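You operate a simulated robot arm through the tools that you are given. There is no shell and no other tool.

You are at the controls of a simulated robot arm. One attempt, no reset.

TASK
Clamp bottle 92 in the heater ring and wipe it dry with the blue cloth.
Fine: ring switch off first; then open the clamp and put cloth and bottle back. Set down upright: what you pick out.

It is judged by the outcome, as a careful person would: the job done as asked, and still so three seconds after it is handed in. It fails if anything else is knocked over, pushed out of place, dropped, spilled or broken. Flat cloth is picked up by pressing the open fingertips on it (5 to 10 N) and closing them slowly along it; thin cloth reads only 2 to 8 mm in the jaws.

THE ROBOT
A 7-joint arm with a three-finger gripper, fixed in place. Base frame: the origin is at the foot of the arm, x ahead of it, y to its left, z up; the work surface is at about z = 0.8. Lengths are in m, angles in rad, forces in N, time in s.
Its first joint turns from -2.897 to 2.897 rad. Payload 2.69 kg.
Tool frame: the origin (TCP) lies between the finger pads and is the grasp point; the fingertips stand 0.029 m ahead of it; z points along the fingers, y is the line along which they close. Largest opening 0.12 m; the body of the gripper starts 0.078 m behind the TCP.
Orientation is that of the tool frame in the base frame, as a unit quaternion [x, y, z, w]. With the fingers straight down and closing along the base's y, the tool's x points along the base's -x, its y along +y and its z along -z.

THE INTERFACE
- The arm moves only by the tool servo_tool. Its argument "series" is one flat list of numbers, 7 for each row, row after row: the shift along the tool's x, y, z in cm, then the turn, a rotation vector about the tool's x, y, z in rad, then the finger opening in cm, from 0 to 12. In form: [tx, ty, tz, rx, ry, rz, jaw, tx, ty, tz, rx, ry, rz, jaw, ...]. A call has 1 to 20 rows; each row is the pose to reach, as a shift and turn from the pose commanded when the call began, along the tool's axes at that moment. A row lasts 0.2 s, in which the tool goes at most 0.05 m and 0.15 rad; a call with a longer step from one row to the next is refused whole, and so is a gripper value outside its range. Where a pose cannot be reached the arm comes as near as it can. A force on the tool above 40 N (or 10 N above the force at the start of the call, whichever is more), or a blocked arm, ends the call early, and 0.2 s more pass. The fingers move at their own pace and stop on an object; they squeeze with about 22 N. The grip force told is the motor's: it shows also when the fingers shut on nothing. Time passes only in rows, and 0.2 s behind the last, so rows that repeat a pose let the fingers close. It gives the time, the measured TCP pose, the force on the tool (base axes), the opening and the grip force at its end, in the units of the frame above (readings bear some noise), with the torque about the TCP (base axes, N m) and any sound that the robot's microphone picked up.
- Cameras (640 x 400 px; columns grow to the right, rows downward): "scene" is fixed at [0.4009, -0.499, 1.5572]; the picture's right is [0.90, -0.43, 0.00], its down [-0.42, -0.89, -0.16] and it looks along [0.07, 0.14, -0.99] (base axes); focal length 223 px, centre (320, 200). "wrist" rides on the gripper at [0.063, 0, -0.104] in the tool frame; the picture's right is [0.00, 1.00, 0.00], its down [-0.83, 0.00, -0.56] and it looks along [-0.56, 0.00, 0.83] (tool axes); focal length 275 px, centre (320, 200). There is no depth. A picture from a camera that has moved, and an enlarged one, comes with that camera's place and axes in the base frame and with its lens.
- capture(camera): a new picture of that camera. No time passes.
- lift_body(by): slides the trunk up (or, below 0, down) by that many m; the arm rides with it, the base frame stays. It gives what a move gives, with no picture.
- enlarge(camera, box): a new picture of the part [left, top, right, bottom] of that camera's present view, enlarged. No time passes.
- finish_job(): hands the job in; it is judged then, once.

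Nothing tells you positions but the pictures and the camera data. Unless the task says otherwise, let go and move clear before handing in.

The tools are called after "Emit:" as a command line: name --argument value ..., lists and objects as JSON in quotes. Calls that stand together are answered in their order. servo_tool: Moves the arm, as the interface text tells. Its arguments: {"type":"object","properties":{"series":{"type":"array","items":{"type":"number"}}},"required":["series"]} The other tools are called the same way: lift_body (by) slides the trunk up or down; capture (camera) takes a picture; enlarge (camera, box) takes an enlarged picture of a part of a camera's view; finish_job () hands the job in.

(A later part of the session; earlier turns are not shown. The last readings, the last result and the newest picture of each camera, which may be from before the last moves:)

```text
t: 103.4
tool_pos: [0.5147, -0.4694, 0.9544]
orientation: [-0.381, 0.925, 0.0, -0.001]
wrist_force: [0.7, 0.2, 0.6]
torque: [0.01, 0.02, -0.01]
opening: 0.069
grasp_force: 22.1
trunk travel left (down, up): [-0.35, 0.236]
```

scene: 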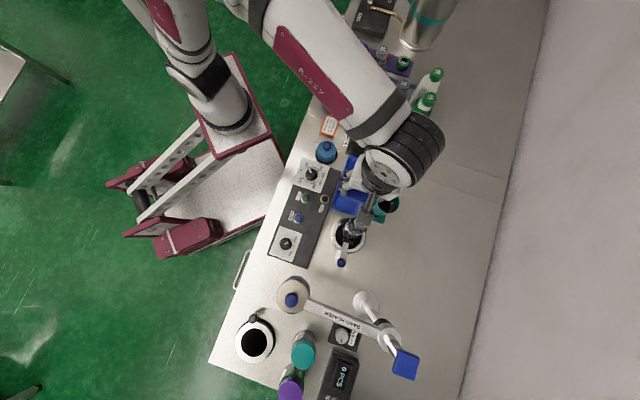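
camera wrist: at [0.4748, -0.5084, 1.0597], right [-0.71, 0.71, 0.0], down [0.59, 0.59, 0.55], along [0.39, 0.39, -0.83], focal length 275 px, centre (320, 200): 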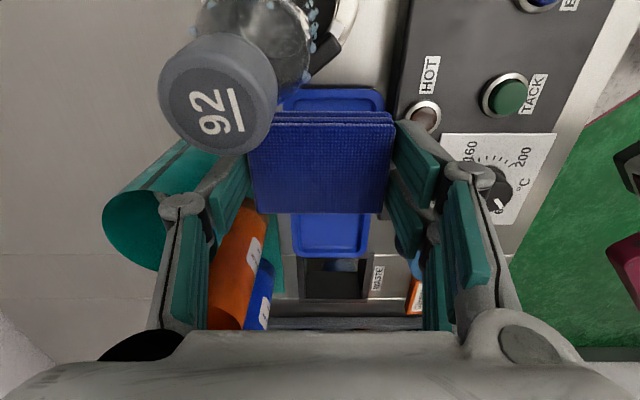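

Emit:
servo_tool --series '[0.2, 0, 0, 0, 0, 0, 6, 0.4, 0, 0, 0, 0, 0, 6, 0.6, 0, 0, 0, 0, 0, 6]'

Emit:
capture --camera "wrist"

```text
t: 104.2
tool_pos: [0.5106, -0.4733, 0.955]
orientation: [-0.381, 0.925, -0.001, -0.001]
wrist_force: [-0.6, -1.3, -1.5]
torque: [0.0, -0.02, 0.02]
opening: 0.0693
grasp_force: 22.2
trunk travel left (down, up): [-0.35, 0.236]
```

```text
taken
camera wrist: at [0.4662, -0.5181, 1.0595], right [-0.71, 0.71, 0.0], down [0.59, 0.59, 0.55], along [0.39, 0.39, -0.83], focal length 275 px, centre (320, 200)
```

wrist: 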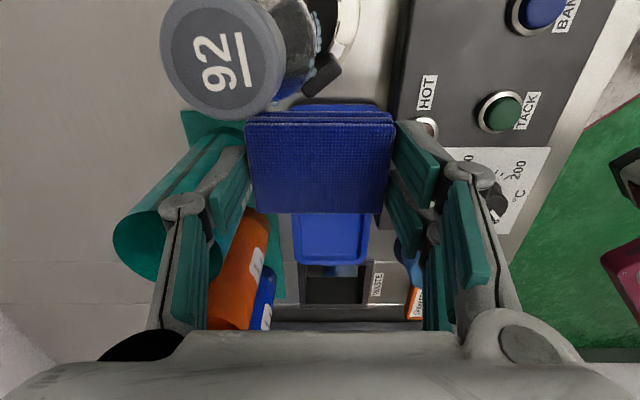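

The cap has swung back about 2 cm: the bottle seems upright again. I back off and check it.

Emit:
servo_tool --series '[-0.5, 0, 0, 0, 0, 0, 6, -1.5, 0, 0, 0, 0, 0, 6, -2, 0, -3, 0, 0, 0, 6, -2, 0, -7, 0, 0, 0, 6, -2, 0, -11, 0, 0, 0, 6]'

Emit:
capture --camera "wrist"

Emit:
enlarge --camera "scene" --box '[320, 205, 380, 285]'

```text
t: 105.4
tool_pos: [0.5276, -0.4594, 1.0649]
orientation: [-0.381, 0.925, -0.001, -0.001]
wrist_force: [0.5, -0.3, -0.6]
torque: [0.02, 0.0, 0.04]
opening: 0.069
grasp_force: 22.3
trunk travel left (down, up): [-0.35, 0.236]
```

```text
taken
camera wrist: at [0.4827, -0.5039, 1.1697], right [-0.71, 0.71, 0.0], down [0.59, 0.59, 0.55], along [0.39, 0.39, -0.83], focal length 275 px, centre (320, 200)
```

wrist: 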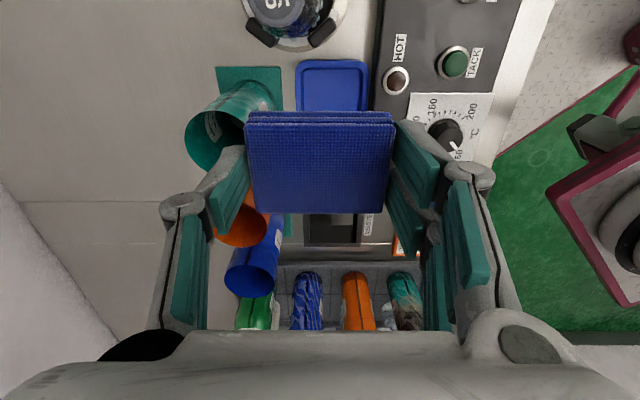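

```text
5.00 times, centred on (350, 245) of scene
camera zoom: at [0.4009, -0.499, 1.5572], right [0.9, -0.43, 0.0], down [-0.42, -0.89, -0.16], along [0.07, 0.14, -0.99], focal length 1116 px, centre (170, -25)
```

zoom: 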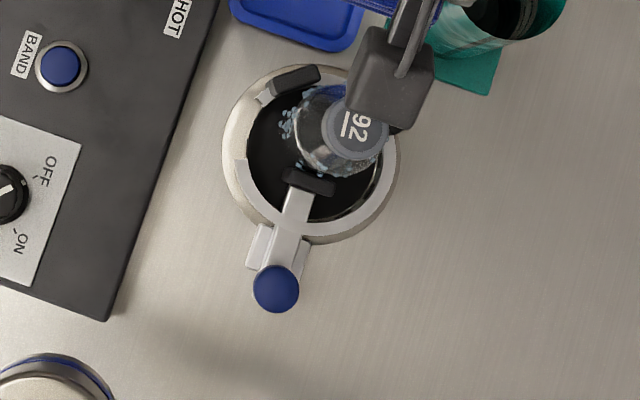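

The bottle stands upright now between the pads, but the jaw may be a few mm loose. I'll nudge the clamp knob inward again using the cloth's side, approaching with the hand tilted away from the heater arm.

Emit:
servo_tool --series '[0, 0, -3, 0, 0, 0, 6, 0, 0, -5.5, 0, 0, 0, 6, 4, -0.5, -5.5, 0, 0, 0, 6, 8, -1.1, -5.5, 0, 0, 0, 6, 12, -1.6, -5.5, 0, 0, 0, 6, 16, -2.2, -5.5, 0, 0.13, 0, 6, 20.3, -2.7, -5.5, 0, 0.26, 0, 6, 20.3, -2.7, -5.5, 0, 0.39, 0, 6, 20.3, -2.7, -5.5, 0, 0.5236, 0, 6]'

Emit:
capture --camera "wrist"

Emit:
capture --camera "scene"

```text
t: 107.4
tool_pos: [0.3987, -0.6227, 1.1212]
orientation: [-0.368, 0.892, -0.101, -0.242]
wrist_force: [0.5, -0.3, -0.3]
torque: [0.01, -0.03, -0.03]
opening: 0.0694
grasp_force: 21.8
trunk travel left (down, up): [-0.35, 0.236]
```

```text
taken
camera wrist: at [0.3975, -0.6244, 1.242], right [-0.71, 0.71, 0.0], down [0.71, 0.71, 0.06], along [0.04, 0.04, -1.0], focal length 275 px, centre (320, 200)
```

wrist: 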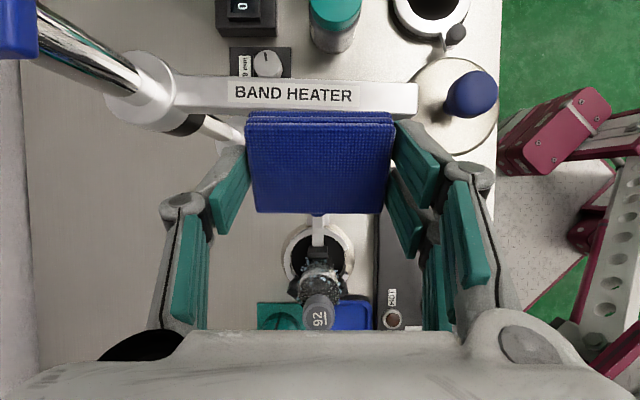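

```text
taken
```

scene: 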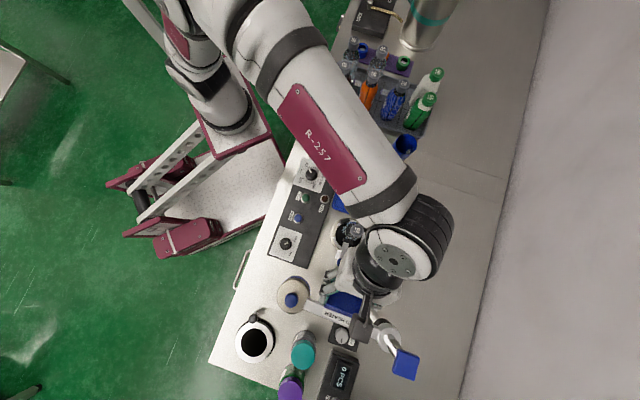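

I can see the heater bar just behind the cloth; I shift slightly away from it and then lower toward the knob.

Emit:
servo_tool --series '[-1.3, -0.25, -0.75, 0, 0, 0, 6, -3.68, -0.25, 3.36, 0, 0, 0, 6, -6.05, -0.25, 7.48, 0, 0, 0, 6, -8.43, -0.25, 11.6, 0, 0, 0, 6, -10.8, -0.25, 15.7, 0, 0, 0, 6]'

Emit:
capture --camera "wrist"

Emit:
enlarge --camera "scene" --box '[290, 200, 420, 350]'

```text
t: 108.6
tool_pos: [0.4131, -0.6126, 0.9309]
orientation: [-0.368, 0.893, -0.1, -0.239]
wrist_force: [-0.4, 1.1, -0.4]
torque: [0.0, -0.04, -0.01]
opening: 0.069
grasp_force: 22.1
trunk travel left (down, up): [-0.35, 0.236]
```

```text
taken
camera wrist: at [0.4131, -0.6143, 1.0533], right [-0.71, 0.71, 0.0], down [0.7, 0.71, 0.06], along [0.04, 0.04, -1.0], focal length 275 px, centre (320, 200)
```

wrist: 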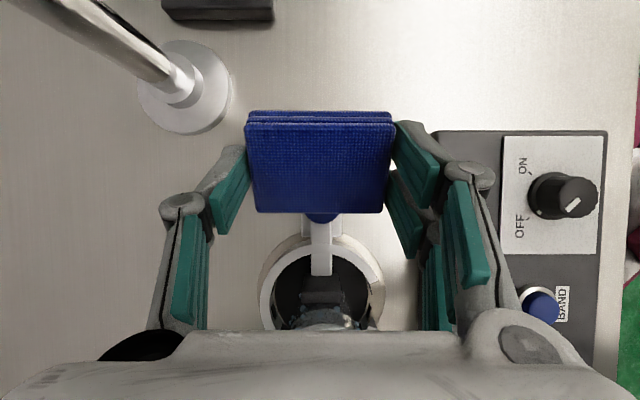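

```text
2.67 times, centred on (355, 275) of scene
camera zoom: at [0.4009, -0.499, 1.5572], right [0.9, -0.43, 0.0], down [-0.42, -0.89, -0.16], along [0.07, 0.14, -0.99], focal length 595 px, centre (227, 0)
```

zoom: 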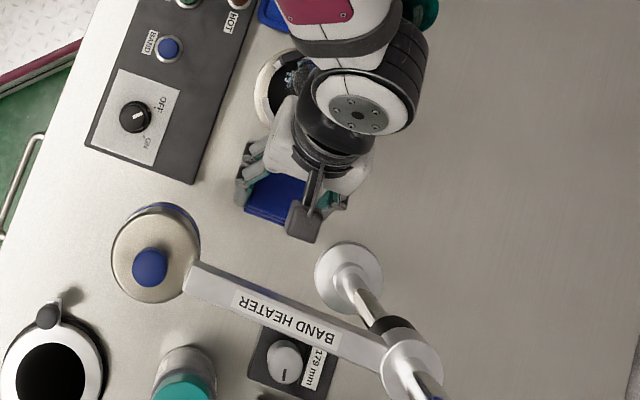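

Emit:
servo_tool --series '[0.7, 0, 0.4, 0, 0, 0, 6, 1.386, 0, 0.8, 0, 0, 0, 6, 0.46, 0, 2.4, 0, 0, 0, 6, -0.464, 0, 4.0, 0, 0, 0, 6]'

Emit:
capture --camera "wrist"

Emit:
enlarge --camera "scene" --box '[300, 200, 400, 320]'

```text
t: 109.6
tool_pos: [0.4003, -0.6238, 0.8928]
orientation: [-0.368, 0.893, -0.1, -0.24]
wrist_force: [0.2, 0.8, -0.6]
torque: [0.0, -0.02, 0.03]
opening: 0.0691
grasp_force: 21.9
trunk travel left (down, up): [-0.35, 0.236]
```

```text
taken
camera wrist: at [0.3999, -0.6263, 1.0149], right [-0.71, 0.71, 0.0], down [0.71, 0.71, 0.06], along [0.04, 0.05, -1.0], focal length 275 px, centre (320, 200)
```

wrist: 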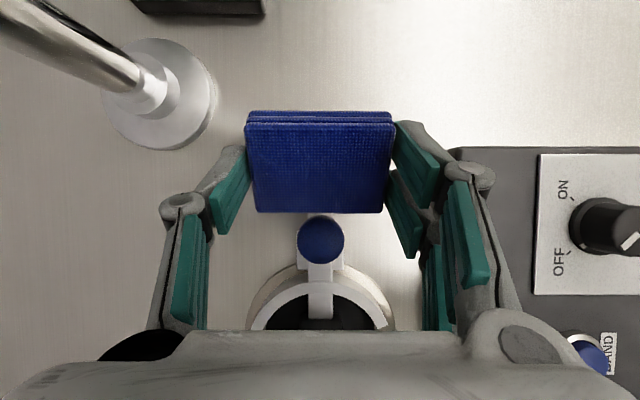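

```text
3.33 times, centred on (350, 260) of scene
camera zoom: at [0.4009, -0.499, 1.5572], right [0.9, -0.43, 0.0], down [-0.42, -0.89, -0.16], along [0.07, 0.14, -0.99], focal length 744 px, centre (220, 0)
```

zoom: 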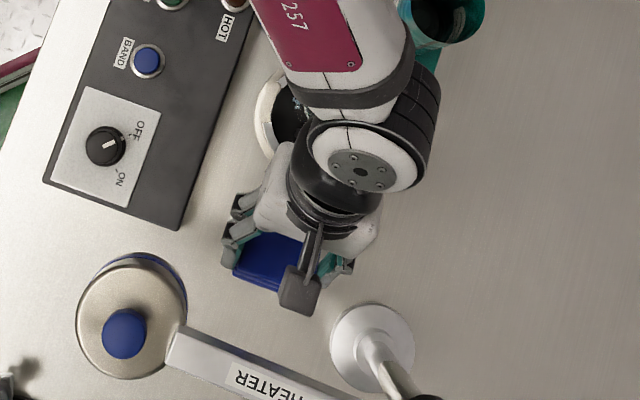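

The knob is right in front of the cloth's edge. I push inward gently, watching the force.

Emit:
servo_tool --series '[-0.26, 0, -0.15, 0, 0, 0, 6, -0.52, 0, -0.3, 0, 0, 0, 6, -0.7, 0, -0.4, 0, 0, 0, 6]'

Emit:
servo_tool --series '[-0.17, 0, -0.1, 0, 0, 0, 6, -0.35, 0, -0.2, 0, 0, 0, 6]'

Emit:
capture --camera "wrist"

```text
t: 110.4
tool_pos: [0.4065, -0.6194, 0.8938]
orientation: [-0.368, 0.892, -0.099, -0.241]
wrist_force: [-2.1, -2.7, -0.3]
torque: [-0.05, 0.07, 0.02]
opening: 0.0692
grasp_force: 21.9
trunk travel left (down, up): [-0.35, 0.236]
```

```text
t: 111.0
tool_pos: [0.4081, -0.6171, 0.8941]
orientation: [-0.368, 0.892, -0.1, -0.241]
wrist_force: [-6.4, -4.5, 4.1]
torque: [-0.09, 0.18, 0.03]
opening: 0.0691
grasp_force: 21.7
trunk travel left (down, up): [-0.35, 0.236]
```

```text
taken
camera wrist: at [0.4076, -0.6182, 1.0157], right [-0.71, 0.71, 0.0], down [0.71, 0.71, 0.06], along [0.04, 0.05, -1.0], focal length 275 px, centre (320, 200)
```

wrist: 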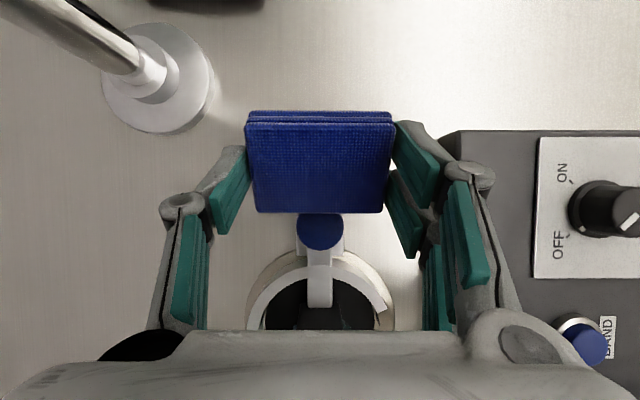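

Emit:
servo_tool --series '[-0.13, 0, -0.075, 0, 0, 0, 6, -0.26, 0, -0.15, 0, 0, 0, 6]'

Emit:
servo_tool --series '[-0.13, 0, -0.075, 0, 0, 0, 6, -0.26, 0, -0.15, 0, 0, 0, 6]'

```text
t: 111.6
tool_pos: [0.4107, -0.6159, 0.8939]
orientation: [-0.369, 0.892, -0.1, -0.24]
wrist_force: [-8.7, -8.8, 4.8]
torque: [-0.23, 0.23, -0.01]
opening: 0.0693
grasp_force: 21.5
trunk travel left (down, up): [-0.35, 0.236]
```

```text
t: 112.2
tool_pos: [0.4104, -0.6138, 0.8949]
orientation: [-0.366, 0.893, -0.1, -0.241]
wrist_force: [-15.8, -19.3, 8.2]
torque: [-0.56, 0.44, -0.01]
opening: 0.069
grasp_force: 21.4
trunk travel left (down, up): [-0.35, 0.236]
```

The clamp is snug again (~25 N). I withdraw the way I came, rise, and check the bottle's posture.

Emit:
servo_tool --series '[0.43, 0, 0.25, 0, 0, 0, 6, 1.4, 0, -1.5, 0, 0, 0, 6, 2.43, 0, -3.21, 0, 0, 0, 6, 0.7, 0, -4.21, 0, 0, 0, 6, 2.95, 0, -8.11, 0, 0, 0, 6, 5.2, 0, -12, 0, 0, 0, 6, 7.45, 0, -15.9, 0, 0, 0, 6, 9.7, 0, -19.8, 0, 0, 0, 6]'

Emit:
capture --camera "wrist"

Emit:
enlarge --camera "scene" --box '[310, 195, 390, 305]'

```text
t: 114.0
tool_pos: [0.4266, -0.6, 1.111]
orientation: [-0.369, 0.892, -0.099, -0.241]
wrist_force: [0.0, 0.3, -0.1]
torque: [0.0, 0.07, -0.04]
opening: 0.0693
grasp_force: 22.5
trunk travel left (down, up): [-0.35, 0.236]
```

```text
taken
camera wrist: at [0.4263, -0.6013, 1.2335], right [-0.71, 0.71, 0.0], down [0.7, 0.71, 0.06], along [0.04, 0.05, -1.0], focal length 275 px, centre (320, 200)
```

wrist: 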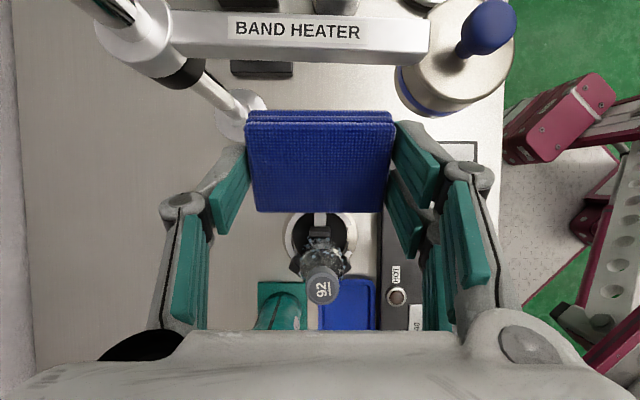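

```text
3.64 times, centred on (350, 250) of scene
camera zoom: at [0.4009, -0.499, 1.5572], right [0.9, -0.43, 0.0], down [-0.42, -0.89, -0.16], along [0.07, 0.14, -0.99], focal length 812 px, centre (211, 18)
```

zoom: 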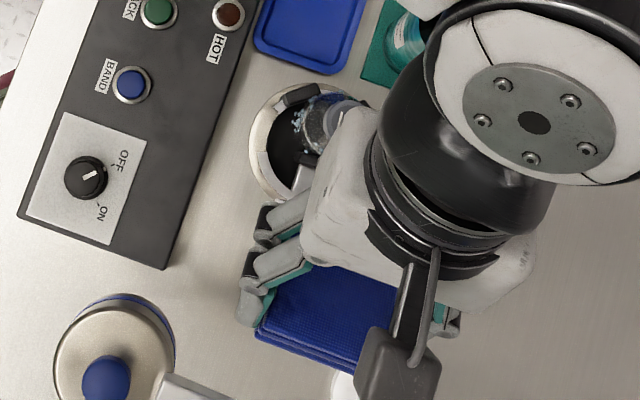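

The bottle is upright and clamped. I level the gripper while zooming in on the droplets to plan the wiping.

Emit:
servo_tool --series '[0, 0, 0, 0, -0.13, 0, 6, 0, 0, 0, 0, -0.26, 0, 6, 0, 0, 0, 0, -0.39, 0, 6, 0, 0, 0, 0, -0.5236, 0, 6]'

Emit:
capture --camera "wrist"

Emit:
enlarge --camera "wrist" --box '[260, 40, 400, 200]'

Emit:
enlarge --camera "scene" --box '[325, 205, 375, 260]'

```text
t: 115.0
tool_pos: [0.425, -0.601, 1.1119]
orientation: [-0.382, 0.924, -0.001, 0.0]
wrist_force: [0.4, 1.2, -0.6]
torque: [-0.06, 0.02, 0.0]
opening: 0.0691
grasp_force: 21.6
trunk travel left (down, up): [-0.35, 0.236]
```

```text
taken
camera wrist: at [0.3814, -0.645, 1.2166], right [-0.71, 0.71, 0.0], down [0.59, 0.59, 0.56], along [0.39, 0.39, -0.83], focal length 275 px, centre (320, 200)
```

wrist: 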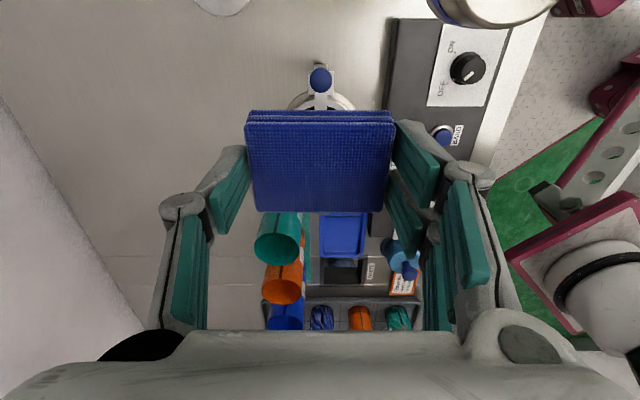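

```text
2.50 times, centred on (330, 120) of wrist
camera zoom: at [0.3814, -0.645, 1.2166], right [-0.71, 0.71, 0.0], down [0.59, 0.59, 0.56], along [0.39, 0.39, -0.83], focal length 688 px, centre (295, 400)
```

zoom: 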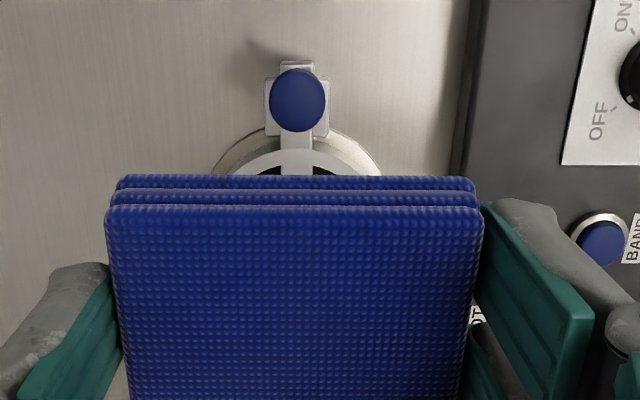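

```text
7.27 times, centred on (350, 232) of scene
camera zoom: at [0.4009, -0.499, 1.5572], right [0.9, -0.43, 0.0], down [-0.42, -0.89, -0.16], along [0.07, 0.14, -0.99], focal length 1623 px, centre (102, -36)
```

zoom: 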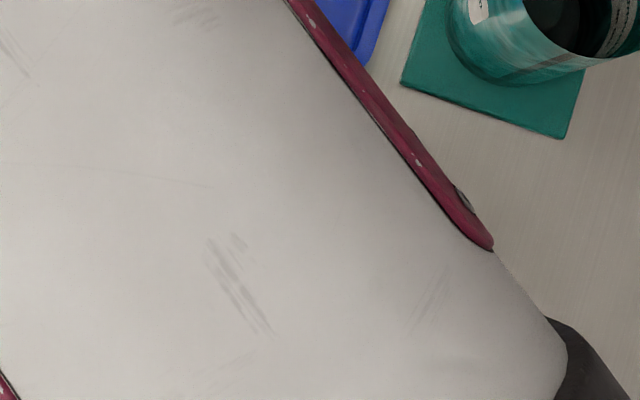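

Now I bring the cloth down beside the bottle on the lever side, leaving a small gap.

Emit:
servo_tool --series '[-1.4, 0.1, 3, 0, 0, 0, 6, -2.7, 0.15, 7, 0, 0, 0, 6, -2.7, 0.15, 11, 0, 0, 0, 6, -2.7, 0.15, 15.7, 0, 0, 0, 6]'

Emit:
capture --camera "wrist"

Emit:
enlarge --camera "scene" --box '[310, 195, 390, 305]'

```text
t: 116.0
tool_pos: [0.4445, -0.5817, 0.9558]
orientation: [-0.382, 0.924, 0.0, -0.001]
wrist_force: [-0.2, -0.2, 0.4]
torque: [-0.01, -0.04, 0.0]
opening: 0.0691
grasp_force: 22.1
trunk travel left (down, up): [-0.35, 0.236]
```

```text
taken
camera wrist: at [0.3995, -0.6269, 1.0604], right [-0.71, 0.71, 0.0], down [0.59, 0.59, 0.55], along [0.39, 0.39, -0.83], focal length 275 px, centre (320, 200)
```

wrist: 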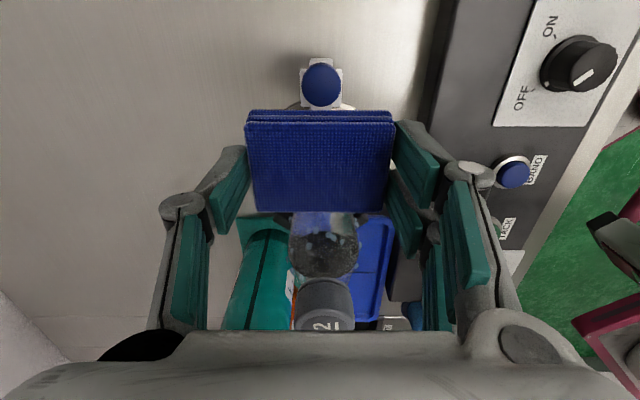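

```text
3.64 times, centred on (350, 250) of scene
camera zoom: at [0.4009, -0.499, 1.5572], right [0.9, -0.43, 0.0], down [-0.42, -0.89, -0.16], along [0.07, 0.14, -0.99], focal length 812 px, centre (211, 18)
```

zoom: 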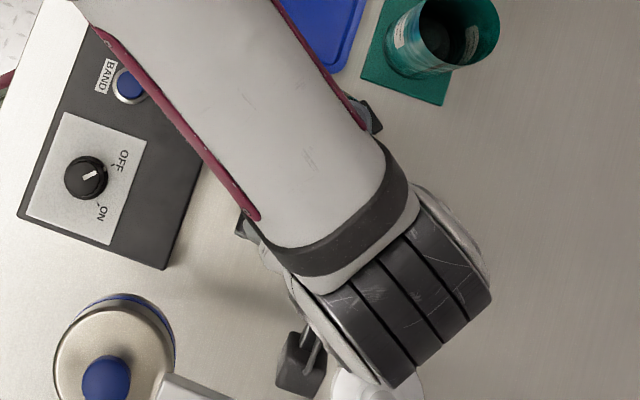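

Emit:
enlarge --camera "wrist" --box '[260, 200, 390, 335]'

```text
2.96 times, centred on (325, 268) of wrist
camera zoom: at [0.3995, -0.6269, 1.0604], right [-0.71, 0.71, 0.0], down [0.59, 0.59, 0.55], along [0.39, 0.39, -0.83], focal length 816 px, centre (305, 0)
```

zoom: 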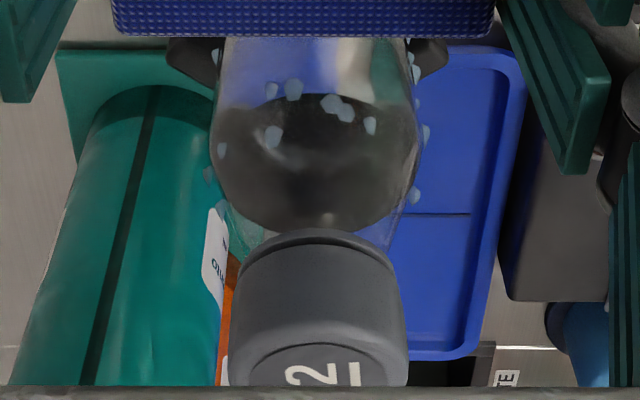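

I see droplets on the shoulder and upper body on this side. I approach the bottle slowly until the cloth just touches.

Emit:
servo_tool --series '[-0.5, 0, 0, 0, 0, 0, 6, -1.0, 0, 0, 0, 0, 0, 6, -1.4, 0, 0, 0, 0, 0, 6, -1.6, 0, 0, 0, 0, 0, 6]'

Emit:
enlarge --camera "wrist" --box '[260, 200, 390, 335]'

```text
t: 117.0
tool_pos: [0.4549, -0.5708, 0.9552]
orientation: [-0.381, 0.924, -0.001, -0.001]
wrist_force: [-0.1, 0.8, 0.0]
torque: [0.01, 0.0, 0.0]
opening: 0.0691
grasp_force: 21.9
trunk travel left (down, up): [-0.35, 0.236]
```

```text
2.96 times, centred on (325, 268) of wrist
camera zoom: at [0.4102, -0.6149, 1.0604], right [-0.71, 0.71, 0.0], down [0.59, 0.59, 0.55], along [0.39, 0.39, -0.83], focal length 816 px, centre (305, 0)
```

zoom: 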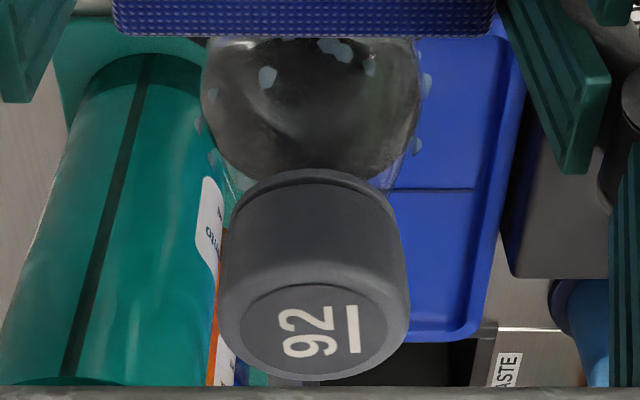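

Emit:
servo_tool --series '[-0.2, 0, 0, 0, 0, 0, 6, -0.4, 0, 0, 0, 0, 0, 6]'

Emit:
servo_tool --series '[-0.1, 0, 0, 0, 0, 0, 6, -0.2, 0, 0, 0, 0, 0, 6]'

Emit:
enlarge --camera "wrist" --box '[260, 200, 390, 335]'

```text
t: 117.6
tool_pos: [0.4556, -0.5674, 0.9564]
orientation: [-0.381, 0.925, 0.0, -0.001]
wrist_force: [0.3, -0.2, -0.5]
torque: [0.03, 0.03, 0.0]
opening: 0.0691
grasp_force: 22.1
trunk travel left (down, up): [-0.35, 0.236]
```

```text
t: 118.2
tool_pos: [0.4577, -0.567, 0.954]
orientation: [-0.381, 0.924, 0.0, -0.001]
wrist_force: [0.6, 0.0, -0.4]
torque: [0.03, 0.0, 0.01]
opening: 0.0692
grasp_force: 22.3
trunk travel left (down, up): [-0.35, 0.236]
```

```text
2.96 times, centred on (325, 268) of wrist
camera zoom: at [0.4136, -0.6099, 1.06], right [-0.71, 0.71, 0.0], down [0.59, 0.59, 0.55], along [0.39, 0.39, -0.83], focal length 816 px, centre (305, 0)
```

zoom: 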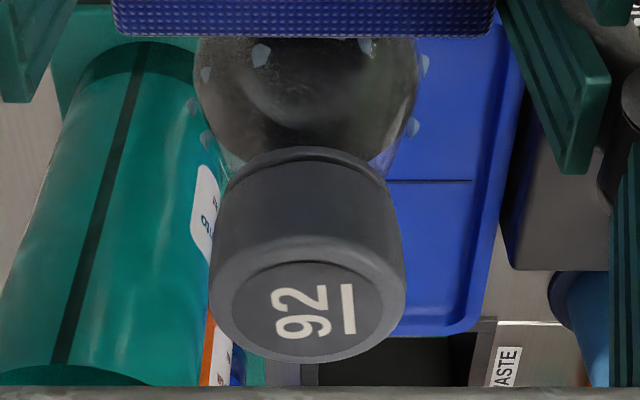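

Emit:
servo_tool --series '[-0.1, 0, 0, 0, 0, 0, 6, -0.2, 0, 0, 0, 0, 0, 6]'

Emit:
servo_tool --series '[-0.1, 0, 0, 0, 0, 0, 6, -0.2, 0, 0, 0, 0, 0, 6]'

Emit:
enlarge --camera "wrist" --box '[260, 200, 390, 335]'

```text
t: 118.8
tool_pos: [0.4591, -0.5637, 0.9551]
orientation: [-0.382, 0.924, -0.001, 0.0]
wrist_force: [1.2, -0.2, 0.2]
torque: [0.01, 0.0, 0.01]
opening: 0.0689
grasp_force: 21.2
trunk travel left (down, up): [-0.35, 0.236]
```

```text
t: 119.4
tool_pos: [0.4608, -0.563, 0.9571]
orientation: [-0.381, 0.925, -0.001, -0.002]
wrist_force: [0.5, -0.9, -0.6]
torque: [-0.01, 0.0, 0.0]
opening: 0.0689
grasp_force: 22.0
trunk travel left (down, up): [-0.35, 0.236]
```

```text
2.96 times, centred on (325, 268) of wrist
camera zoom: at [0.417, -0.6066, 1.0602], right [-0.71, 0.71, 0.0], down [0.59, 0.59, 0.55], along [0.39, 0.39, -0.83], focal length 816 px, centre (305, 0)
```

zoom: 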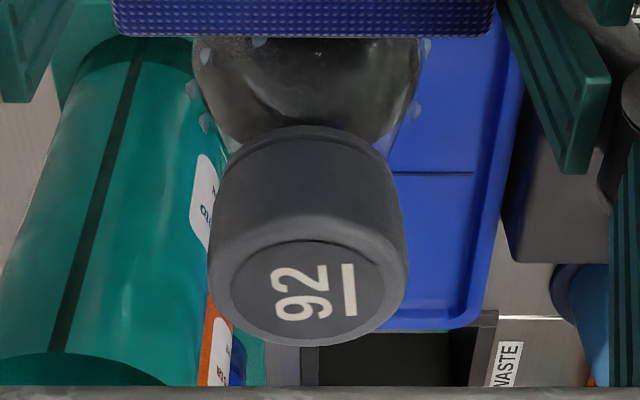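

Emit:
servo_tool --series '[-0.1, 0, 0, 0, 0, 0, 6, -0.2, 0, 0, 0, 0, 0, 6]'

Emit:
servo_tool --series '[-0.1, 0, 0, 0, 0, 0, 6, -0.2, 0, 0, 0, 0, 0, 6]'

Emit:
enlarge --camera "wrist" --box '[260, 200, 390, 335]'

```text
t: 120.0
tool_pos: [0.4629, -0.5613, 0.9549]
orientation: [-0.381, 0.925, 0.0, -0.001]
wrist_force: [0.9, 0.2, -0.9]
torque: [0.02, 0.0, -0.01]
opening: 0.0692
grasp_force: 22.0
trunk travel left (down, up): [-0.35, 0.236]
```

```text
t: 120.6
tool_pos: [0.4626, -0.5611, 0.9567]
orientation: [-0.381, 0.925, -0.002, -0.001]
wrist_force: [-4.0, -3.2, 3.4]
torque: [-0.07, 0.09, -0.03]
opening: 0.0692
grasp_force: 22.2
trunk travel left (down, up): [-0.35, 0.236]
```

```text
2.96 times, centred on (325, 268) of wrist
camera zoom: at [0.4189, -0.6046, 1.0606], right [-0.71, 0.71, 0.0], down [0.59, 0.59, 0.55], along [0.39, 0.39, -0.83], focal length 816 px, centre (305, 0)
```

zoom: 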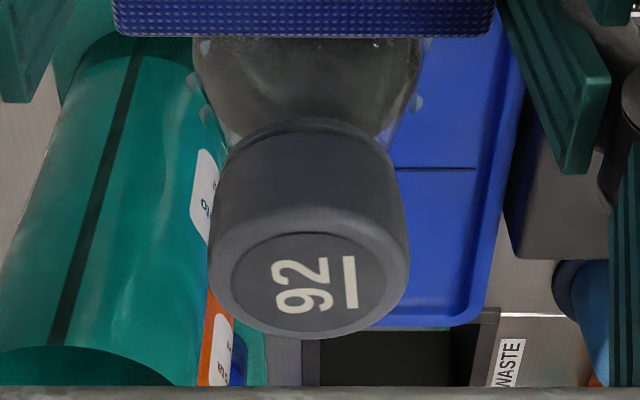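

The cloth touches the bottle lightly (about 5 N). I ease off a hair and wipe down and up along this side.

Emit:
servo_tool --series '[0.05, 0, 0.5, 0, 0, 0, 6, 0.05, 0, 1.3, 0, 0, 0, 6, 0.05, 0, 2.1, 0, 0, 0, 6, 0.05, 0, 2.9, 0, 0, 0, 6, 0.05, 0, 3.7, 0, 0, 0, 6, 0.05, 0, 4.5, 0, 0, 0, 6]'

Emit:
enlarge --camera "wrist" --box '[250, 190, 400, 335]'

```text
t: 122.0
tool_pos: [0.4639, -0.5619, 0.9112]
orientation: [-0.382, 0.924, -0.002, -0.002]
wrist_force: [-6.9, -7.2, 3.0]
torque: [-0.17, 0.16, -0.04]
opening: 0.0691
grasp_force: 21.7
trunk travel left (down, up): [-0.35, 0.236]
```

```text
2.76 times, centred on (325, 262) of wrist
camera zoom: at [0.4192, -0.605, 1.0158], right [-0.71, 0.71, 0.0], down [0.59, 0.59, 0.55], along [0.39, 0.39, -0.83], focal length 759 px, centre (306, 28)
```

zoom: 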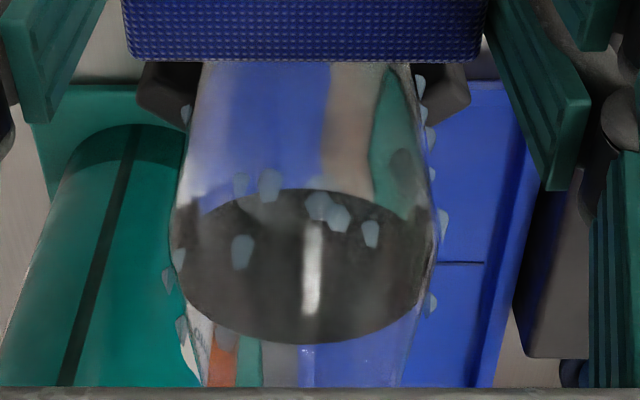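

I retreat a few centimetres to see which droplets have gone.

Emit:
servo_tool --series '[0.6, 0, 4.5, 0, 0, 0, 6, 2, 0, 3, 0, 0, 0, 6, 3.5, 0, 0, 0, 0, 0, 6, 3.5, 0, -4, 0, 0, 0, 6, 3.5, 0, -8, 0, 0, 0, 6]'

Emit:
enlarge --camera "wrist" --box '[240, 190, 400, 335]'

```text
t: 122.4
tool_pos: [0.4633, -0.566, 0.889]
orientation: [-0.382, 0.924, -0.008, -0.001]
wrist_force: [-3.4, -0.2, 13.6]
torque: [0.65, -0.57, 0.09]
opening: 0.0692
grasp_force: 22.1
trunk travel left (down, up): [-0.35, 0.236]
stopped in row 1: the force on the tool passed its limit at 78 N (the readings are from after the stop); the commanded pose is now the measured one
```

```text
2.76 times, centred on (320, 262) of wrist
camera zoom: at [0.4185, -0.6101, 0.9933], right [-0.71, 0.71, -0.01], down [0.58, 0.6, 0.55], along [0.4, 0.38, -0.83], focal length 759 px, centre (320, 28)
```

zoom: 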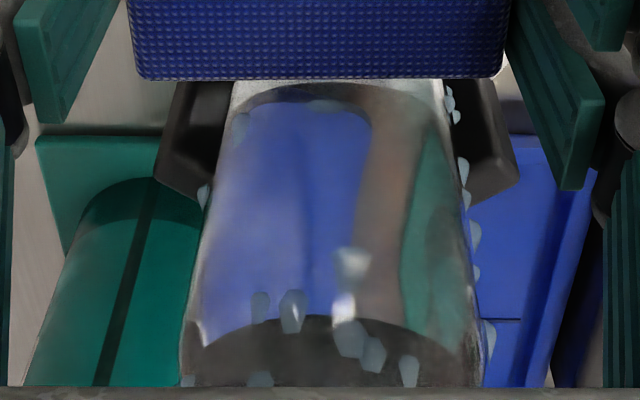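

I mis-entered that retreat (it moved down instead and pressed on the clamp pad; the force stop caught it). I lift straight up right away and inspect.

Emit:
servo_tool --series '[0.1, 0, -1, 0, 0, 0, 6, 0.5, 0, -2.5, 0, 0, 0, 6, 1.5, 0, -4.5, 0, 0, 0, 6, 3, 0, -7, 0, 0, 0, 6, 3.5, 0, -10, 0, 0, 0, 6]'

Emit:
capture --camera "wrist"

Emit:
enlarge --camera "wrist" --box '[240, 60, 400, 335]'

```text
t: 123.6
tool_pos: [0.4397, -0.5912, 0.9853]
orientation: [-0.381, 0.924, -0.006, 0.0]
wrist_force: [0.2, 0.0, -0.6]
torque: [0.02, 0.01, 0.03]
opening: 0.0692
grasp_force: 21.8
trunk travel left (down, up): [-0.35, 0.236]
```

```text
taken
camera wrist: at [0.3946, -0.6338, 1.09], right [-0.71, 0.71, -0.01], down [0.58, 0.59, 0.55], along [0.4, 0.39, -0.83], focal length 275 px, centre (320, 200)
```

wrist: 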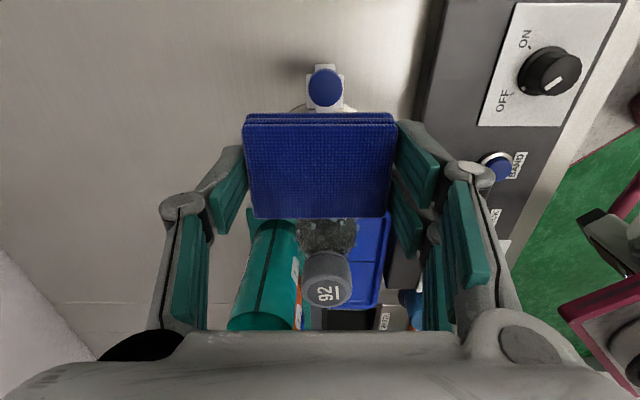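

```text
1.45 times, centred on (320, 198) of wrist
camera zoom: at [0.3946, -0.6338, 1.09], right [-0.71, 0.71, -0.01], down [0.58, 0.59, 0.55], along [0.4, 0.39, -0.83], focal length 400 px, centre (320, 204)
```

zoom: 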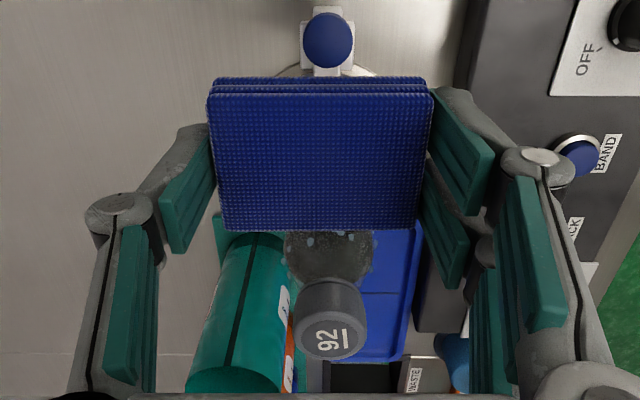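

The cloth and bottle are fine. The cloth only touches a narrow strip, so I need to orbit around the bottle; I first move around to the panel side to calibrate the bottle axis by a second contact.

Emit:
servo_tool --series '[-0.14, 1.64, 0.3, 0, 0, 0.143, 6, -0.47, 2.72, 0.6, 0, 0, 0.286, 6, -1.0, 3.87, 0.9, 0, 0, 0.428, 6, -1.63, 4.8, 1.2, 0, 0, 0.571, 6, -2.38, 5.61, 1.5, 0, 0, 0.714, 6, -3.21, 6.31, 1.8, 0, 0, 0.857, 6, -4.12, 6.87, 2.1, 0, 0, 1.0, 6, -5.09, 7.3, 2.4, 0, 0, 1.143, 6, -6.22, 7.61, 2.6, 0, 0, 1.285, 6, -7.25, 7.62, 2.8, 0, 0, 1.428, 6, -8.26, 7.49, 3.0, 0, 0, 1.571, 6]'

Emit:
capture --camera "wrist"

Emit:
enlarge --camera "wrist" --box '[240, 190, 400, 335]'

```text
t: 126.0
tool_pos: [0.4441, -0.4791, 0.9554]
orientation: [0.385, 0.923, -0.005, 0.005]
wrist_force: [0.6, -0.4, -0.6]
torque: [0.06, 0.0, 0.02]
opening: 0.0693
grasp_force: 22.5
trunk travel left (down, up): [-0.35, 0.236]
```

```text
taken
camera wrist: at [0.399, -0.4331, 1.0595], right [0.71, 0.71, 0.0], down [0.59, -0.58, 0.56], along [0.4, -0.4, -0.83], focal length 275 px, centre (320, 200)
```

wrist: 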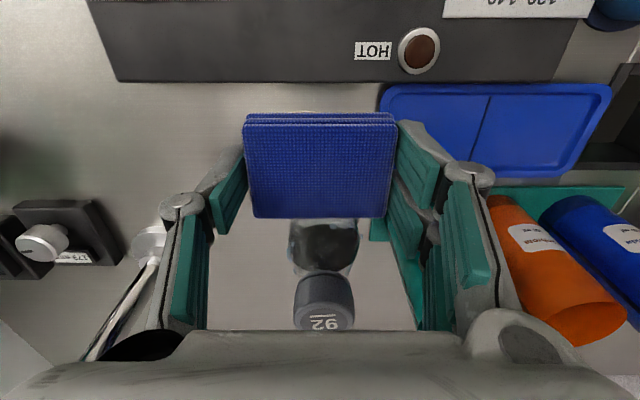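

```text
2.76 times, centred on (320, 262) of wrist
camera zoom: at [0.399, -0.4331, 1.0595], right [0.71, 0.71, 0.0], down [0.59, -0.58, 0.56], along [0.4, -0.4, -0.83], focal length 759 px, centre (320, 28)
```

zoom: 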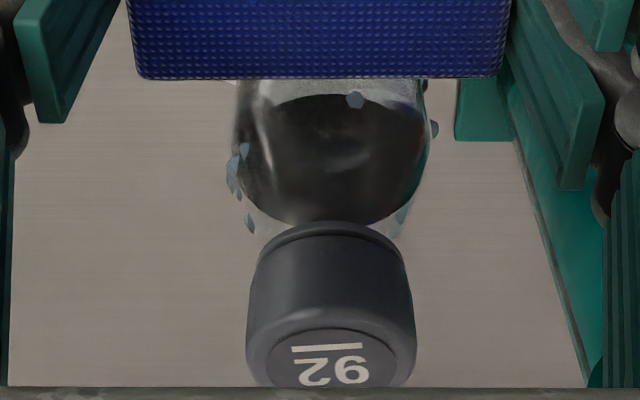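

Now the lateral view gives the bottle axis accurately: about (0.4965, -0.527). I close in to touch at this side.

Emit:
servo_tool --series '[-0.7, 0.1, 0.3, 0, 0, 0, 6, -1.4, 0.2, 0.7, 0, 0, 0, 6, -1.9, 0.3, 1.0, 0, 0, 0, 6, -2.2, 0.32, 1.0, 0, 0, 0, 6]'

Emit:
enlarge --camera "wrist" --box '[240, 190, 400, 335]'

```text
t: 127.0
tool_pos: [0.4614, -0.4909, 0.9462]
orientation: [0.385, 0.923, -0.005, 0.003]
wrist_force: [-1.2, 0.7, 0.0]
torque: [-0.02, 0.02, -0.03]
opening: 0.0688
grasp_force: 21.8
trunk travel left (down, up): [-0.35, 0.236]
```

```text
2.76 times, centred on (320, 262) of wrist
camera zoom: at [0.4173, -0.446, 1.0502], right [0.71, 0.71, 0.0], down [0.59, -0.58, 0.56], along [0.4, -0.4, -0.83], focal length 759 px, centre (320, 28)
```

zoom: 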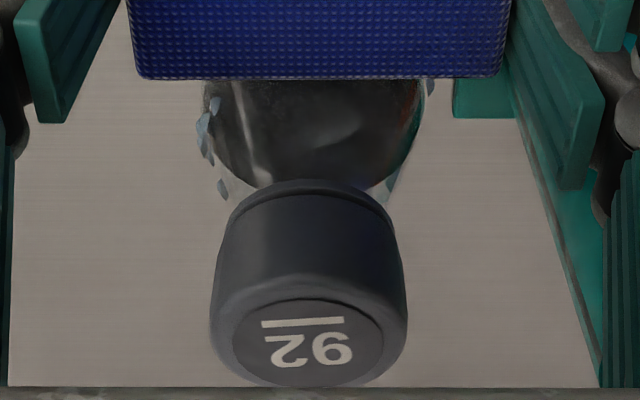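

Emit:
servo_tool --series '[-0.1, -0.1, 0, 0, 0, 0, 6, -0.2, -0.1, 0, 0, 0, 0, 6]'

```text
t: 127.6
tool_pos: [0.4632, -0.4953, 0.9456]
orientation: [0.384, 0.923, -0.004, 0.004]
wrist_force: [-0.6, 1.6, 0.3]
torque: [0.02, -0.01, -0.02]
opening: 0.0691
grasp_force: 22.2
trunk travel left (down, up): [-0.35, 0.236]
```

Emit:
servo_tool --series '[-0.1, 0, 0, 0, 0, 0, 6, -0.15, 0, 0, 0, 0, 0, 6]'

```text
t: 128.2
tool_pos: [0.4642, -0.4939, 0.9447]
orientation: [0.383, 0.924, -0.003, 0.004]
wrist_force: [-0.8, 1.7, 1.3]
torque: [0.0, 0.0, -0.02]
opening: 0.069
grasp_force: 21.8
trunk travel left (down, up): [-0.35, 0.236]
```

Emit:
enlarge --camera "wrist" --box '[240, 190, 400, 335]'

Emit:
enlarge --camera "scene" --box '[310, 195, 390, 305]'

```text
2.76 times, centred on (320, 262) of wrist
camera zoom: at [0.419, -0.4496, 1.0495], right [0.71, 0.71, 0.0], down [0.59, -0.58, 0.56], along [0.4, -0.4, -0.83], focal length 759 px, centre (320, 28)
```

zoom: 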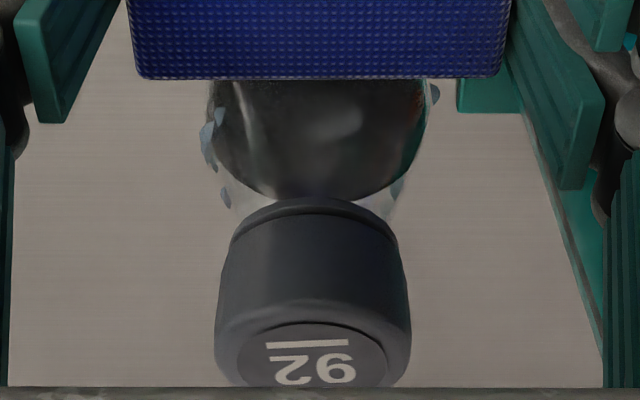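

```text
3.64 times, centred on (350, 250) of scene
camera zoom: at [0.4009, -0.499, 1.5572], right [0.9, -0.43, 0.0], down [-0.42, -0.89, -0.16], along [0.07, 0.14, -0.99], focal length 812 px, centre (211, 18)
```

zoom: 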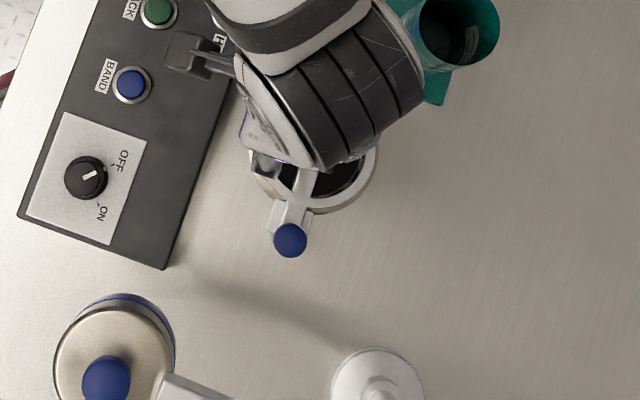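

The bottle gives a little when pushed, so I should check how tight the clamp really is. I back off and go to a spot where both cameras can see the clamp.

Emit:
servo_tool --series '[1.0, 0, 0, 0, 0, 0, 6, 2.5, 0, -2, 0, 0, 0, 6, 2.5, 0, -6, 0, 0, 0, 6, 2.0, 2.5, -10, 0, 0, 0, 6, 1.5, 6, -11.5, 0, 0, 0, 6, 0.5, 10, -11.5, 0, 0, 0, 6, -0.5, 13.6, -11.5, 0, 0, 0, 6]'

Emit:
capture --camera "wrist"

Emit:
enlarge --camera "scene" --box '[320, 205, 380, 285]'

Emit:
enlarge --camera "wrist" --box '[70, 50, 240, 210]'

```text
t: 129.8
tool_pos: [0.563, -0.4035, 1.0619]
orientation: [0.385, 0.923, -0.004, 0.004]
wrist_force: [-0.5, -0.1, -0.6]
torque: [0.01, -0.07, -0.02]
opening: 0.0692
grasp_force: 21.9
trunk travel left (down, up): [-0.35, 0.236]
```

```text
taken
camera wrist: at [0.5177, -0.3568, 1.1657], right [0.71, 0.71, 0.0], down [0.59, -0.58, 0.56], along [0.4, -0.4, -0.83], focal length 275 px, centre (320, 200)
```

wrist: 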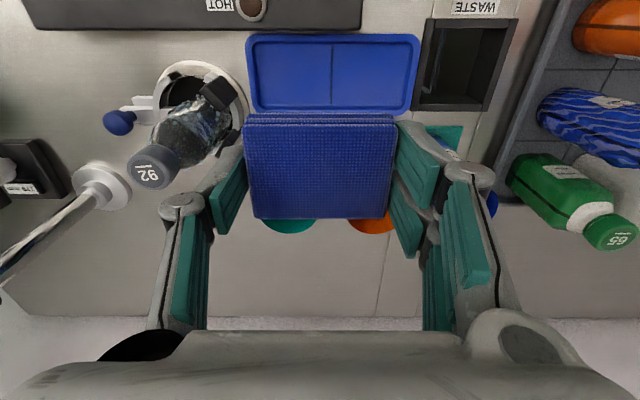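

```text
5.00 times, centred on (350, 245) of scene
camera zoom: at [0.4009, -0.499, 1.5572], right [0.9, -0.43, 0.0], down [-0.42, -0.89, -0.16], along [0.07, 0.14, -0.99], focal length 1116 px, centre (170, -25)
```

zoom: 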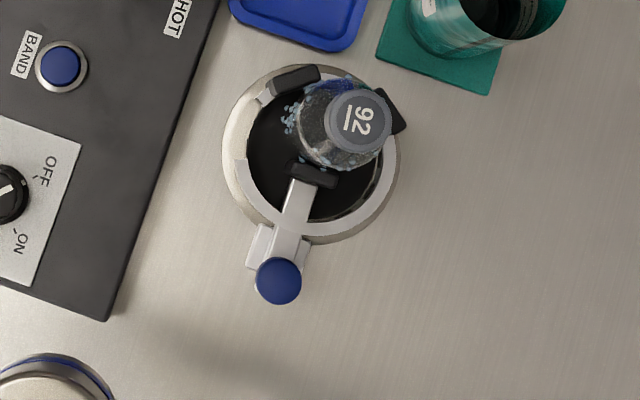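

```text
2.50 times, centred on (155, 130) of wrist
camera zoom: at [0.5177, -0.3568, 1.1657], right [0.71, 0.71, 0.0], down [0.59, -0.58, 0.56], along [0.4, -0.4, -0.83], focal length 688 px, centre (732, 375)
```

zoom: 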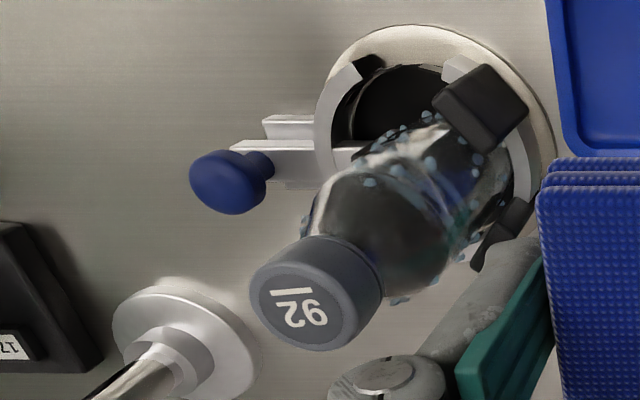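

The jaw C touches the bottle and it is upright, resting against one fixed pad; that holds it for wiping. I return to the panel side and start a low wiping orbit.

Emit:
servo_tool --series '[0.6, -3.4, 0, 0, 0, 0, 6, 1.2, -6.8, 0, 0, 0, 0, 6, 1.8, -10.1, 0, 0, 0, 0, 6, 2.4, -13.46, 0, 0, 0, 0, 6, 2.4, -13.46, 4.5, 0, 0, 0, 6, 2.4, -13.46, 9, 0, 0, 0, 6, 2.4, -13.46, 13, 0, 0, 0, 6, 2.4, -13.46, 14.7, 0, 0, 0, 6]'

Emit:
capture --camera "wrist"

Emit:
enlarge --camera "wrist" --box '[240, 190, 400, 335]'

```text
t: 131.6
tool_pos: [0.4545, -0.4813, 0.9131]
orientation: [0.384, 0.923, -0.005, 0.004]
wrist_force: [0.1, 1.3, 0.4]
torque: [0.02, -0.03, 0.0]
opening: 0.0691
grasp_force: 21.9
trunk travel left (down, up): [-0.35, 0.236]
```

```text
taken
camera wrist: at [0.4092, -0.4359, 1.0164], right [0.71, 0.71, 0.0], down [0.59, -0.58, 0.56], along [0.4, -0.4, -0.83], focal length 275 px, centre (320, 200)
```

wrist: 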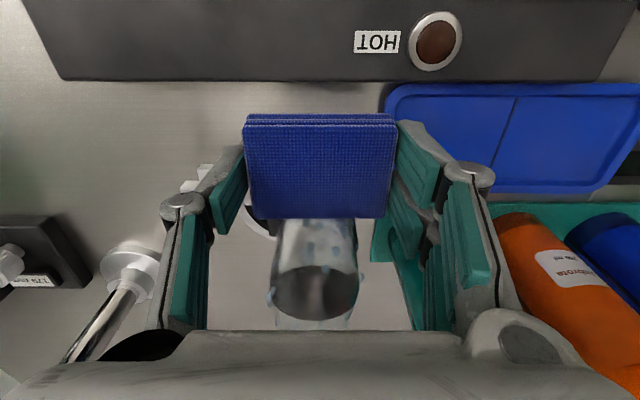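

```text
2.76 times, centred on (320, 262) of wrist
camera zoom: at [0.4092, -0.4359, 1.0164], right [0.71, 0.71, 0.0], down [0.59, -0.58, 0.56], along [0.4, -0.4, -0.83], focal length 759 px, centre (320, 28)
```

zoom: 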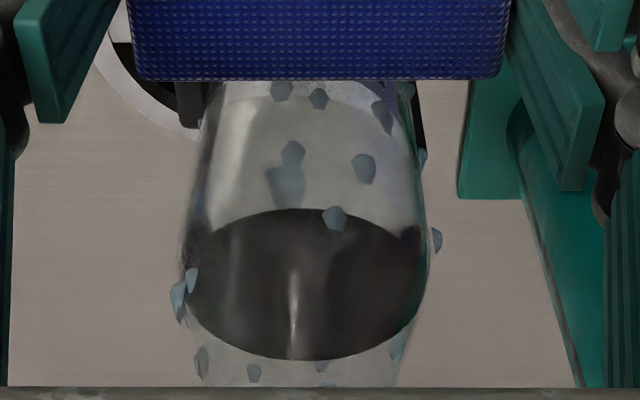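

I can see seven droplets on this side. I press the cloth lightly against it and wipe upward and back down in place, then back off to see the effect.

Emit:
servo_tool --series '[-0.6, -0.2, 0, 0, 0, 0, 6, -1.1, -0.25, 0, 0, 0, 0, 6, -1.4, -0.25, 0, 0, 0, 0, 6, -1.55, -0.25, 0, 0, 0, 0, 6]'

Emit:
servo_tool --series '[0, 0, -0.8, 0, 0, 0, 6, 0, 0, -1.6, 0, 0, 0, 6, 0, 0, -2.4, 0, 0, 0, 6, 0, 0, -3.2, 0, 0, 0, 6, 0, 0, -4, 0, 0, 0, 6, 0, 0, -3.2, 0, 0, 0, 6, 0, 0, -2.4, 0, 0, 0, 6, 0, 0, -1.6, 0, 0, 0, 6, 0, 0, -0.8, 0, 0, 0, 6, 0, 0, 0, 0, 0, 0, 6]'

Emit:
servo_tool --series '[0.8, 0, 0, 0, 0, 0, 6, 1.55, 0, 0, 0, 0, 0, 6]'

Emit:
enlarge --camera "wrist" --box '[240, 190, 400, 335]'

```text
t: 132.6
tool_pos: [0.4597, -0.4941, 0.9135]
orientation: [0.383, 0.924, -0.004, 0.003]
wrist_force: [-0.3, 0.8, -0.2]
torque: [0.02, 0.01, -0.03]
opening: 0.0694
grasp_force: 22.4
trunk travel left (down, up): [-0.35, 0.236]
```

```text
t: 134.8
tool_pos: [0.4609, -0.4941, 0.9134]
orientation: [0.383, 0.924, -0.004, 0.004]
wrist_force: [-0.2, 0.5, -0.2]
torque: [0.04, 0.05, 0.0]
opening: 0.069
grasp_force: 21.7
trunk travel left (down, up): [-0.35, 0.236]
```

```text
t: 135.4
tool_pos: [0.4502, -0.4827, 0.9139]
orientation: [0.384, 0.924, -0.004, 0.004]
wrist_force: [0.2, 0.7, -0.4]
torque: [0.02, -0.01, -0.01]
opening: 0.0691
grasp_force: 22.1
trunk travel left (down, up): [-0.35, 0.236]
```

```text
2.76 times, centred on (320, 262) of wrist
camera zoom: at [0.4054, -0.4375, 1.0175], right [0.71, 0.71, 0.0], down [0.59, -0.58, 0.56], along [0.4, -0.4, -0.83], focal length 759 px, centre (320, 28)
```

zoom: 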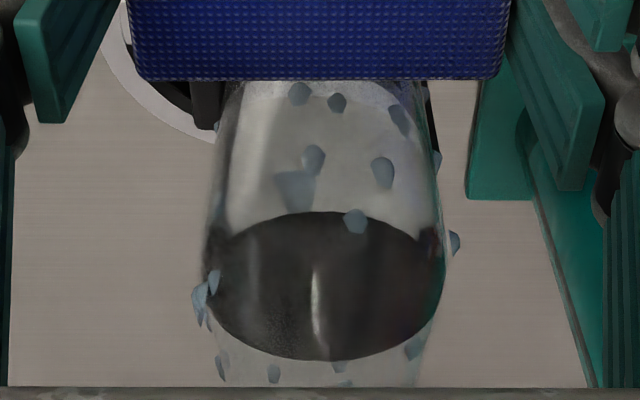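

No droplets went — the cloth wasn't quite touching. I close in further until I feel real contact.

Emit:
servo_tool --series '[-0.8, 0, 0, 0, 0, 0, 6, -1.55, 0, 0, 0, 0, 0, 6, -1.75, 0, 0, 0, 0, 0, 6, -1.85, 0, 0, 0, 0, 0, 6]'

Emit:
servo_tool --series '[-0.1, 0, 0, 0, 0, 0, 6, -0.15, 0, 0, 0, 0, 0, 6]'

```text
t: 136.4
tool_pos: [0.4628, -0.4968, 0.9133]
orientation: [0.383, 0.924, -0.004, 0.004]
wrist_force: [-0.9, 0.6, 0.3]
torque: [0.0, 0.05, 0.01]
opening: 0.0694
grasp_force: 22.3
trunk travel left (down, up): [-0.35, 0.236]
```

```text
t: 137.0
tool_pos: [0.4631, -0.4978, 0.9136]
orientation: [0.385, 0.923, -0.004, 0.004]
wrist_force: [-2.3, 2.4, 1.4]
torque: [0.07, 0.06, -0.01]
opening: 0.0688
grasp_force: 22.7
trunk travel left (down, up): [-0.35, 0.236]
```

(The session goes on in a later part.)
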